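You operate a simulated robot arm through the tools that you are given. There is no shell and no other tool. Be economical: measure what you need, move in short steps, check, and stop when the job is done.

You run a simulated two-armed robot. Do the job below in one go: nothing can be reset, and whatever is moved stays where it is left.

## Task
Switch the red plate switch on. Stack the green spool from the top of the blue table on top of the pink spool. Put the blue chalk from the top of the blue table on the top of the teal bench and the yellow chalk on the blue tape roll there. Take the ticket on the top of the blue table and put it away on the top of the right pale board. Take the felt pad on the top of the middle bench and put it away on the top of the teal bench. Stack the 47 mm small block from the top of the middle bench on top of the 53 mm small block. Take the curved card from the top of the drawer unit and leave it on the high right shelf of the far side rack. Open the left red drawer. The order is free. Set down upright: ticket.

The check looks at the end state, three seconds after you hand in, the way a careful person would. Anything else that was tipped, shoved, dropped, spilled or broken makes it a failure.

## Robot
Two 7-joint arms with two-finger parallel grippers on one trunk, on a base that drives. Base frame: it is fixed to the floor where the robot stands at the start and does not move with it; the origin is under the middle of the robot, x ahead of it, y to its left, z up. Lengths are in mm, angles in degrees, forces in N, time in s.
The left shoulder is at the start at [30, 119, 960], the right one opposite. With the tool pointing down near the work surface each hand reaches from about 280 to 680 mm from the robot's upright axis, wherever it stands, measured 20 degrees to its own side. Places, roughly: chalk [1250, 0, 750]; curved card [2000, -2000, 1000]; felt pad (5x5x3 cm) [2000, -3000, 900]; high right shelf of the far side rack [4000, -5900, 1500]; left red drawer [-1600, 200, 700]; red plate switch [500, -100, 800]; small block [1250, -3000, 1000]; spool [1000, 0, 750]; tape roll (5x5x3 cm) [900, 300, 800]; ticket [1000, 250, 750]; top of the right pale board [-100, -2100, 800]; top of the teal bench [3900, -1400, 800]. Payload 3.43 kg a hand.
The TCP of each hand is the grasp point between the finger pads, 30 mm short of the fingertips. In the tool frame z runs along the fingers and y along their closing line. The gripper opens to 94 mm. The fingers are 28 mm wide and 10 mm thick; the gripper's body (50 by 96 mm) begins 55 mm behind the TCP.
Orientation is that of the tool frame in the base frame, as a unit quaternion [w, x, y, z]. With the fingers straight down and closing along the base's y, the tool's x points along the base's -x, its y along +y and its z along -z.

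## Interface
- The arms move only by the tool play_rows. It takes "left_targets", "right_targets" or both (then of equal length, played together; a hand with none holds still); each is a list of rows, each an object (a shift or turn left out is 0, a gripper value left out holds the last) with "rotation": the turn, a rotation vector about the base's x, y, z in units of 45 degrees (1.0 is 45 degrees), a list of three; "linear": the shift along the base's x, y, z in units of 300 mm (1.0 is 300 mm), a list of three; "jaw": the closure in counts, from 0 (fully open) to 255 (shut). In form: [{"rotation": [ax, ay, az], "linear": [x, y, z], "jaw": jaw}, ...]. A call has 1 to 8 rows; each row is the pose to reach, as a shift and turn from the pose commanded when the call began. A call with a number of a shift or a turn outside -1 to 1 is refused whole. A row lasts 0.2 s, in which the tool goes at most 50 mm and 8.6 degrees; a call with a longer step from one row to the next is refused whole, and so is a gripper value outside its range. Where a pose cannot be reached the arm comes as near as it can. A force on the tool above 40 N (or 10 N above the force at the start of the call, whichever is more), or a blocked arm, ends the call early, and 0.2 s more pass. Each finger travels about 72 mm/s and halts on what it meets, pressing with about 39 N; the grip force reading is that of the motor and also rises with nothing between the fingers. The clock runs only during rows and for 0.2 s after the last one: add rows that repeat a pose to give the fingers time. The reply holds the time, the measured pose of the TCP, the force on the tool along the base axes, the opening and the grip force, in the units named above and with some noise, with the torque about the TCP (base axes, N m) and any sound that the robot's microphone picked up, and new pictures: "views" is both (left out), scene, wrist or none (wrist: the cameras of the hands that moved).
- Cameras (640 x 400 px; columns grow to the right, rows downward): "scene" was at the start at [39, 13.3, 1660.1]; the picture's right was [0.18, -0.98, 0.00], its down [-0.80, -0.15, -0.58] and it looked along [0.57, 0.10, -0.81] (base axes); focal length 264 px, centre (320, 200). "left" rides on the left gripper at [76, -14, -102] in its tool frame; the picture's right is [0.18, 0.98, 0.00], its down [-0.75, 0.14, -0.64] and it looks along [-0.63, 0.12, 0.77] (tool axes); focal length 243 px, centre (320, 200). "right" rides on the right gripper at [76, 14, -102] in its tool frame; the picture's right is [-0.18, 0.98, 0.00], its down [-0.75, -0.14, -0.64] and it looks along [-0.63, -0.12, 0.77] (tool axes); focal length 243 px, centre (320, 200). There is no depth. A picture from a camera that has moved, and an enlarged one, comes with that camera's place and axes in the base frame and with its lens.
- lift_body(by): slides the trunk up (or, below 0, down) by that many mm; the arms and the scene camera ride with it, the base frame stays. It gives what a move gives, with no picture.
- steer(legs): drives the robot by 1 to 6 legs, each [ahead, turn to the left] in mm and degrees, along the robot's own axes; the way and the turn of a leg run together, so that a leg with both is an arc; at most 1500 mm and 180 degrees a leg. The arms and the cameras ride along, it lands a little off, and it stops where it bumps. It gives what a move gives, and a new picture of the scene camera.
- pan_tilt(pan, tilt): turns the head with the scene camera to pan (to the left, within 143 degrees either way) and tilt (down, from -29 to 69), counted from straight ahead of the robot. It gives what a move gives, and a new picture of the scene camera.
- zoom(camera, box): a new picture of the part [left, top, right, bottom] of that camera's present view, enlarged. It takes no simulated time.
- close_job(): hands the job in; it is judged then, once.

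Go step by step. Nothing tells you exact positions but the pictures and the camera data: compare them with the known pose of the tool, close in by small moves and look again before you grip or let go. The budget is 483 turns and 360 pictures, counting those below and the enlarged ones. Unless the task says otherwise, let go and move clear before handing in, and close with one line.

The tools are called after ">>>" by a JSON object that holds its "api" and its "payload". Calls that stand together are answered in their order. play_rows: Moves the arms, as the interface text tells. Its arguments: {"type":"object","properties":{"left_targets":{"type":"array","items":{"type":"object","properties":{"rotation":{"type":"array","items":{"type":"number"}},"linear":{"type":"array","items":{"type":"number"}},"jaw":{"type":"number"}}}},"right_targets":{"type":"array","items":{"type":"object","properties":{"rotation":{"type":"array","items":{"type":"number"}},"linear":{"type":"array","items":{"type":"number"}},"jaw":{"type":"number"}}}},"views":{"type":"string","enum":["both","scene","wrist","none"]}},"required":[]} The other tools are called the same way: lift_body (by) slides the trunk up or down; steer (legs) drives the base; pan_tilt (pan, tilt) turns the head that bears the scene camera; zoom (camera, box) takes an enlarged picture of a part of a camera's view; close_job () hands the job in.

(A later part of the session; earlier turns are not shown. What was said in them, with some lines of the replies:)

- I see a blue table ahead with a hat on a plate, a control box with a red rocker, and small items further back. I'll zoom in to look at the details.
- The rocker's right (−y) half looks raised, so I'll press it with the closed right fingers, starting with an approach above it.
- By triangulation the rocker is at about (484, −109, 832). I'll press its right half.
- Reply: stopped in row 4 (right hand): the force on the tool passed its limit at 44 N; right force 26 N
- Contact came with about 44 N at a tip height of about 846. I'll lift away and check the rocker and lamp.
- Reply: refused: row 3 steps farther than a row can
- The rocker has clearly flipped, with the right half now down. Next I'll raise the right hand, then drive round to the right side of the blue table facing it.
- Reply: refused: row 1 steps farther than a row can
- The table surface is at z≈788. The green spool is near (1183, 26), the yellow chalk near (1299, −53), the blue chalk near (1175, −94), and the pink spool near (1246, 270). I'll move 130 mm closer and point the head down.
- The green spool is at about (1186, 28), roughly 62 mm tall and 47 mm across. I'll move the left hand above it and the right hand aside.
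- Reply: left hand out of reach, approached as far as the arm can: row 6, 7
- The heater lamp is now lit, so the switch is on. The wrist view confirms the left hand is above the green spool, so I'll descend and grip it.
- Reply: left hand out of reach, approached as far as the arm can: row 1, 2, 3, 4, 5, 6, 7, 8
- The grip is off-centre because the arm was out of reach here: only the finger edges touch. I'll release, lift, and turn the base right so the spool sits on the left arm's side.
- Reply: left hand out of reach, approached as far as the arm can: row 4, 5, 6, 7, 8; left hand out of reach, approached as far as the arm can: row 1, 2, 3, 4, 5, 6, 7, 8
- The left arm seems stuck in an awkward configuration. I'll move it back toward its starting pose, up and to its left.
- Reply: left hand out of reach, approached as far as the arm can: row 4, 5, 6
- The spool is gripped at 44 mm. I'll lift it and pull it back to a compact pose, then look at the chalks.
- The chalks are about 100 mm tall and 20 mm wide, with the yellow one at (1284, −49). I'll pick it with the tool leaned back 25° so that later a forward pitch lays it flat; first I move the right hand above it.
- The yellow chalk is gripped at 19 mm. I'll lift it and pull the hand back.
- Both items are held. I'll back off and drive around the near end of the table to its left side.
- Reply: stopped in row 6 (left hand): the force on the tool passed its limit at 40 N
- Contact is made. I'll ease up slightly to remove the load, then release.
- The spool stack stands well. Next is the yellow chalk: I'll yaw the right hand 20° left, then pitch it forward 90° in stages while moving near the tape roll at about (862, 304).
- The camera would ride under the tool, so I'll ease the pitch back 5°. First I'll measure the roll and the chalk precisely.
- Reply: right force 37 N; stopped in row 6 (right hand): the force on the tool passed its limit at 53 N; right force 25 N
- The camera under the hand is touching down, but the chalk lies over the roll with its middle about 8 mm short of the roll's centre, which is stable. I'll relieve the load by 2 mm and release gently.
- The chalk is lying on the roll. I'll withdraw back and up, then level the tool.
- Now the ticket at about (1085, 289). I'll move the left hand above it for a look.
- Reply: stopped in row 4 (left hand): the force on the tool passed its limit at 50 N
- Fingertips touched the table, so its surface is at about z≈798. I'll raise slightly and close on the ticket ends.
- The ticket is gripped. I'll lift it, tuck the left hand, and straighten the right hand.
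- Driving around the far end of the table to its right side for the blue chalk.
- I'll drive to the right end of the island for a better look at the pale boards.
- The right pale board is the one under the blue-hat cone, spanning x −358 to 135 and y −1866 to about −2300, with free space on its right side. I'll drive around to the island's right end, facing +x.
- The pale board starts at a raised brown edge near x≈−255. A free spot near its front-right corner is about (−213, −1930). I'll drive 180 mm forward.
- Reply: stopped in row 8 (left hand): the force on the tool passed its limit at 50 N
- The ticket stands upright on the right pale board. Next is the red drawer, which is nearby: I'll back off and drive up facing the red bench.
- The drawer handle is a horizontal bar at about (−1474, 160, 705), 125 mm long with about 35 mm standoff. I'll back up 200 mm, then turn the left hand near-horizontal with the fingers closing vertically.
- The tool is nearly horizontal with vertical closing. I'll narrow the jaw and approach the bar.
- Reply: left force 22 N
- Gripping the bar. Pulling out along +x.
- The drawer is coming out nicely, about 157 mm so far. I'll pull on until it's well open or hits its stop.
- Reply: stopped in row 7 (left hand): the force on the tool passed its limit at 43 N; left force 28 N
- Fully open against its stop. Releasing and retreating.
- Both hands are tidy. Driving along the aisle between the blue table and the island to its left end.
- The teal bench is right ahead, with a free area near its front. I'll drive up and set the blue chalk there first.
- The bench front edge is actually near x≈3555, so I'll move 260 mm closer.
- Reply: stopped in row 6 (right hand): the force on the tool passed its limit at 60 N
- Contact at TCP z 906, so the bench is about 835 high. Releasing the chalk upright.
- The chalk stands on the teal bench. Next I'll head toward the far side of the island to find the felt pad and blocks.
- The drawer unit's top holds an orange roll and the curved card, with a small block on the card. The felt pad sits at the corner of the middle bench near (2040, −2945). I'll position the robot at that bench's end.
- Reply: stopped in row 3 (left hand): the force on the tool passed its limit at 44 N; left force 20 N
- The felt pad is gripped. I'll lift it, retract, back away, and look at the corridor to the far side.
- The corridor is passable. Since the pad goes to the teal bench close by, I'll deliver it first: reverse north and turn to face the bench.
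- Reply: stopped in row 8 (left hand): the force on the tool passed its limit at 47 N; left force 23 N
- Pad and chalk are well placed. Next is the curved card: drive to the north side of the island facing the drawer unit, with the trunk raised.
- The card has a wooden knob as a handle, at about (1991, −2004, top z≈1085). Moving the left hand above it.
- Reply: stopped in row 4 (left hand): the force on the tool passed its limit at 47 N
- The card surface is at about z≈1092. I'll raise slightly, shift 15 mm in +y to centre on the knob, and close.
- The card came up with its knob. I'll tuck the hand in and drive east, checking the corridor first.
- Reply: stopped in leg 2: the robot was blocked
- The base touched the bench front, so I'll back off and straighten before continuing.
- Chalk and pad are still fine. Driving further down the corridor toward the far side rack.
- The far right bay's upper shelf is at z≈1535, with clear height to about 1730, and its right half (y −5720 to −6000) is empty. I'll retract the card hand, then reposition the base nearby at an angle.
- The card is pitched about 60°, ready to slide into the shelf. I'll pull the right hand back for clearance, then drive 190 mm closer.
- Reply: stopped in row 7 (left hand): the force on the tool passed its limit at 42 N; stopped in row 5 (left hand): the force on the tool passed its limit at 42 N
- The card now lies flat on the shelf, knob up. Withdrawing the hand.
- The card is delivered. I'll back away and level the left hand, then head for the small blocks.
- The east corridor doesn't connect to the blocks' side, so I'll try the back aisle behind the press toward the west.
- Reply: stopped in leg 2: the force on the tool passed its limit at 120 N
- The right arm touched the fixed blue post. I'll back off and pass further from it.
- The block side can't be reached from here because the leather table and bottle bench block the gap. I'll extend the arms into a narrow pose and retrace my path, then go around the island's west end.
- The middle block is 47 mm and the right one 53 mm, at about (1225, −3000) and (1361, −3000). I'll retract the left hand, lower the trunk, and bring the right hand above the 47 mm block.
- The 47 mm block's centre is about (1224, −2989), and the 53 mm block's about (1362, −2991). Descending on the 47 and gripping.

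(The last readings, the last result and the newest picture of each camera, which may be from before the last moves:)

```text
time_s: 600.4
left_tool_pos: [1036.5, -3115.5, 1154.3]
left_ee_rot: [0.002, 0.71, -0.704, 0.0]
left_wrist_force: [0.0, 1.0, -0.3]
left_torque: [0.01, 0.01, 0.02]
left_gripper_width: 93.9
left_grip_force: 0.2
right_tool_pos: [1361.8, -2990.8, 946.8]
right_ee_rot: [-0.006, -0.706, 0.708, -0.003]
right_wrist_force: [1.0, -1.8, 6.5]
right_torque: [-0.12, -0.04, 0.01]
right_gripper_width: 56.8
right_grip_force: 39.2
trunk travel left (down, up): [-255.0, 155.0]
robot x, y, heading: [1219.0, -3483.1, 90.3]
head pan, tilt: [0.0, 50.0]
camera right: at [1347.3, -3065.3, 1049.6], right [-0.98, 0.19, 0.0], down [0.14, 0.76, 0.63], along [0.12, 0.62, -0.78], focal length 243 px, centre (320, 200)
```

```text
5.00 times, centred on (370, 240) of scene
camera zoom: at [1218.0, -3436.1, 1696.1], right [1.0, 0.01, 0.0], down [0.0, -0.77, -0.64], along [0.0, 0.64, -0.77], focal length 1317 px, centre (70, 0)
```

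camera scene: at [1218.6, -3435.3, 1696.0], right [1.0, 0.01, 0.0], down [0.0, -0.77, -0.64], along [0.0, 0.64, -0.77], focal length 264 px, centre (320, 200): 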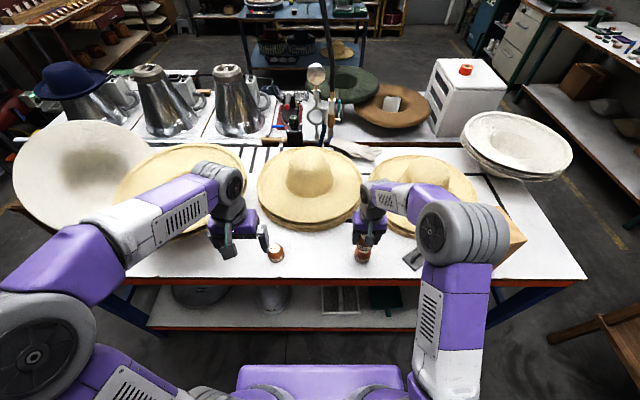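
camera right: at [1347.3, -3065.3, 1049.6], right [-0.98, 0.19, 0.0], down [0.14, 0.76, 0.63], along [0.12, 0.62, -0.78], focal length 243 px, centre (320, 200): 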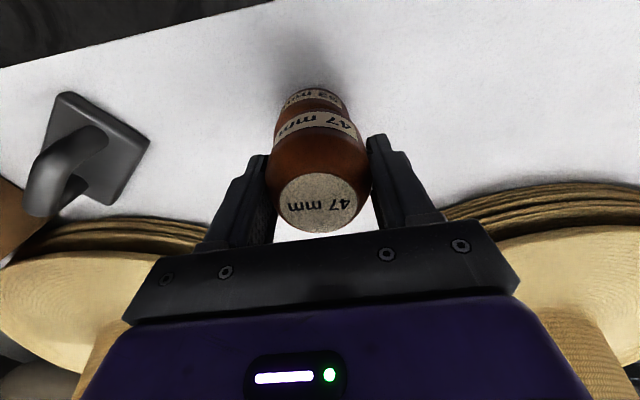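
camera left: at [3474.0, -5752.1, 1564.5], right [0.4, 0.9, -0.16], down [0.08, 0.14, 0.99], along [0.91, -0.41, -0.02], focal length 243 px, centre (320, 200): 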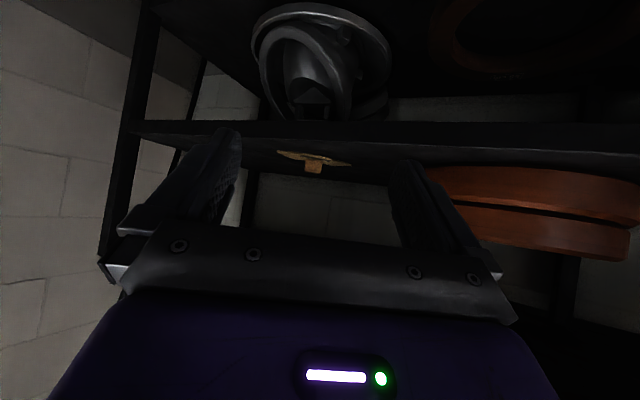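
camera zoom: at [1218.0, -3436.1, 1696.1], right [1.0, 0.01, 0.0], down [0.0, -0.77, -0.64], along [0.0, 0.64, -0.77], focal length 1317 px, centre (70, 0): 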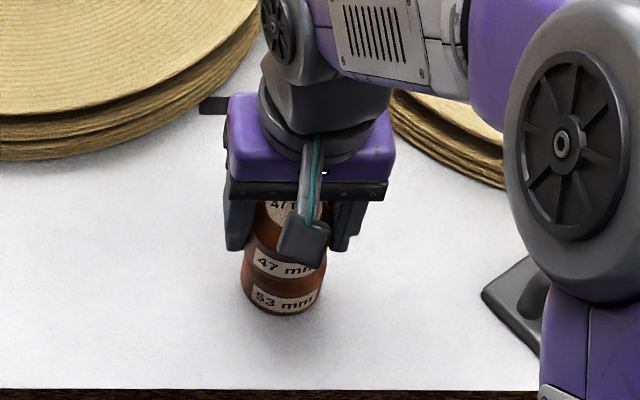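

Light contact and well aligned. Releasing.

>>> {"api": "play_rows", "payload": {"right_targets": [{"linear": [0, 0, 0.001], "jaw": 85}, {"linear": [0, 0, 0.001], "jaw": 70}, {"linear": [0, 0, 0.001], "jaw": 40}, {"linear": [0, 0, 0.001], "jaw": 0}, {"linear": [0, 0, 0.001], "jaw": 0}], "views": "wrist"}}

>>> {"api": "play_rows", "payload": {"right_targets": [{"linear": [0, 0, 0.08]}, {"linear": [0, 0, 0.22]}, {"linear": [0, 0, 0.36]}, {"linear": [0, -0.06, 0.5]}, {"linear": [0.04, -0.18, 0.56]}, {"linear": [0.1, -0.3, 0.6]}], "views": "scene"}}

>>> {"api": "zoom", "payload": {"camera": "scene", "box": [320, 200, 420, 280]}}

```text
time_s: 601.6
left_tool_pos: [1036.9, -3115.1, 1153.3]
left_ee_rot: [0.001, 0.709, -0.705, -0.001]
left_wrist_force: [-0.6, 0.1, -0.2]
left_torque: [0.0, 0.03, 0.03]
left_gripper_width: 93.8
left_grip_force: 0.1
right_tool_pos: [1361.0, -2989.8, 945.7]
right_ee_rot: [0.007, 0.707, -0.707, 0.004]
right_wrist_force: [0.2, 0.1, -1.2]
right_torque: [0.02, -0.02, 0.0]
right_gripper_width: 93.9
right_grip_force: 0.0
trunk travel left (down, up): [-255.0, 155.0]
robot x, y, heading: [1220.3, -3481.6, 90.2]
head pan, tilt: [0.0, 50.0]
camera right: at [1347.0, -3065.2, 1048.9], right [-0.98, 0.18, 0.0], down [0.14, 0.76, 0.63], along [0.12, 0.62, -0.78], focal length 243 px, centre (320, 200)
```

right: 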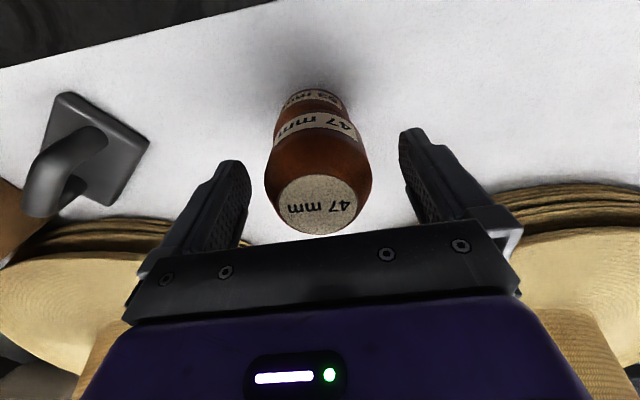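

```text
time_s: 603.0
left_tool_pos: [1037.0, -3115.8, 1153.5]
left_ee_rot: [0.002, 0.71, -0.705, -0.001]
left_wrist_force: [0.2, 0.2, -0.1]
left_torque: [0.01, 0.01, 0.03]
left_gripper_width: 94.1
left_grip_force: 0.0
right_tool_pos: [1391.1, -3082.7, 1124.2]
right_ee_rot: [-0.007, -0.707, 0.708, -0.004]
right_wrist_force: [0.2, -0.6, 1.0]
right_torque: [0.04, -0.01, 0.02]
right_gripper_width: 94.1
right_grip_force: 0.0
trunk travel left (down, up): [-255.0, 155.0]
robot x, y, heading: [1219.2, -3482.1, 90.2]
head pan, tilt: [0.0, 50.0]
camera scene: at [1218.6, -3436.8, 1696.0], right [1.0, 0.01, 0.0], down [0.0, -0.77, -0.64], along [0.0, 0.64, -0.77], focal length 264 px, centre (320, 200)
```

scene: 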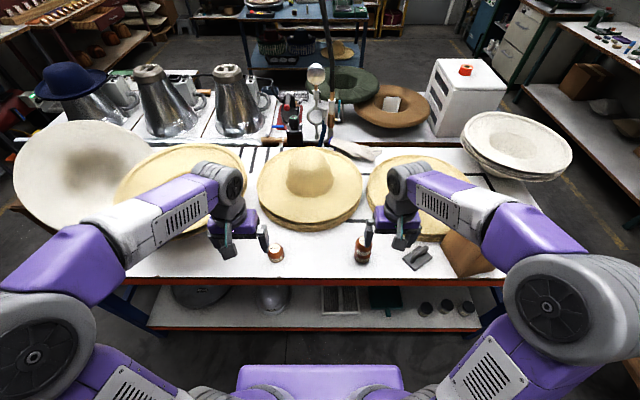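

```text
5.00 times, centred on (370, 240) of scene
camera zoom: at [1218.6, -3436.8, 1696.0], right [1.0, 0.01, 0.0], down [0.0, -0.77, -0.64], along [0.0, 0.64, -0.77], focal length 1317 px, centre (70, 0)
```

zoom: 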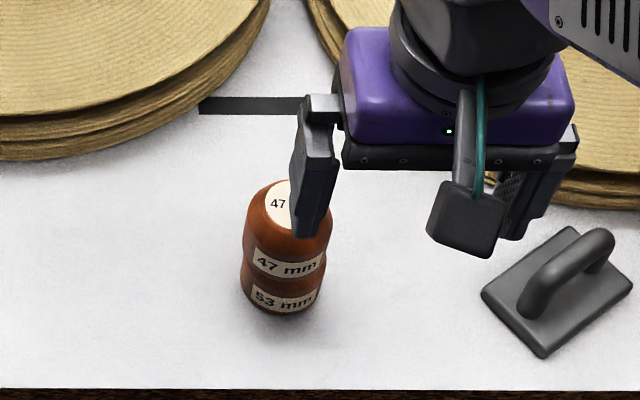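

All the jobs look done: the 47 mm block stands on the 53 mm block, and both hands are clear. Handing in.

>>> {"api": "close_job", "payload": {}}

```text
The job is handed in.
```

I did every part of the job and handed it in. I looked at each result once it was done. I did not go back at the end to recheck the blue table, the drawer or the ticket. On the way, the base touched the teal bench front and the right arm touched a fixed post; the items set on the bench were still in place afterwards.
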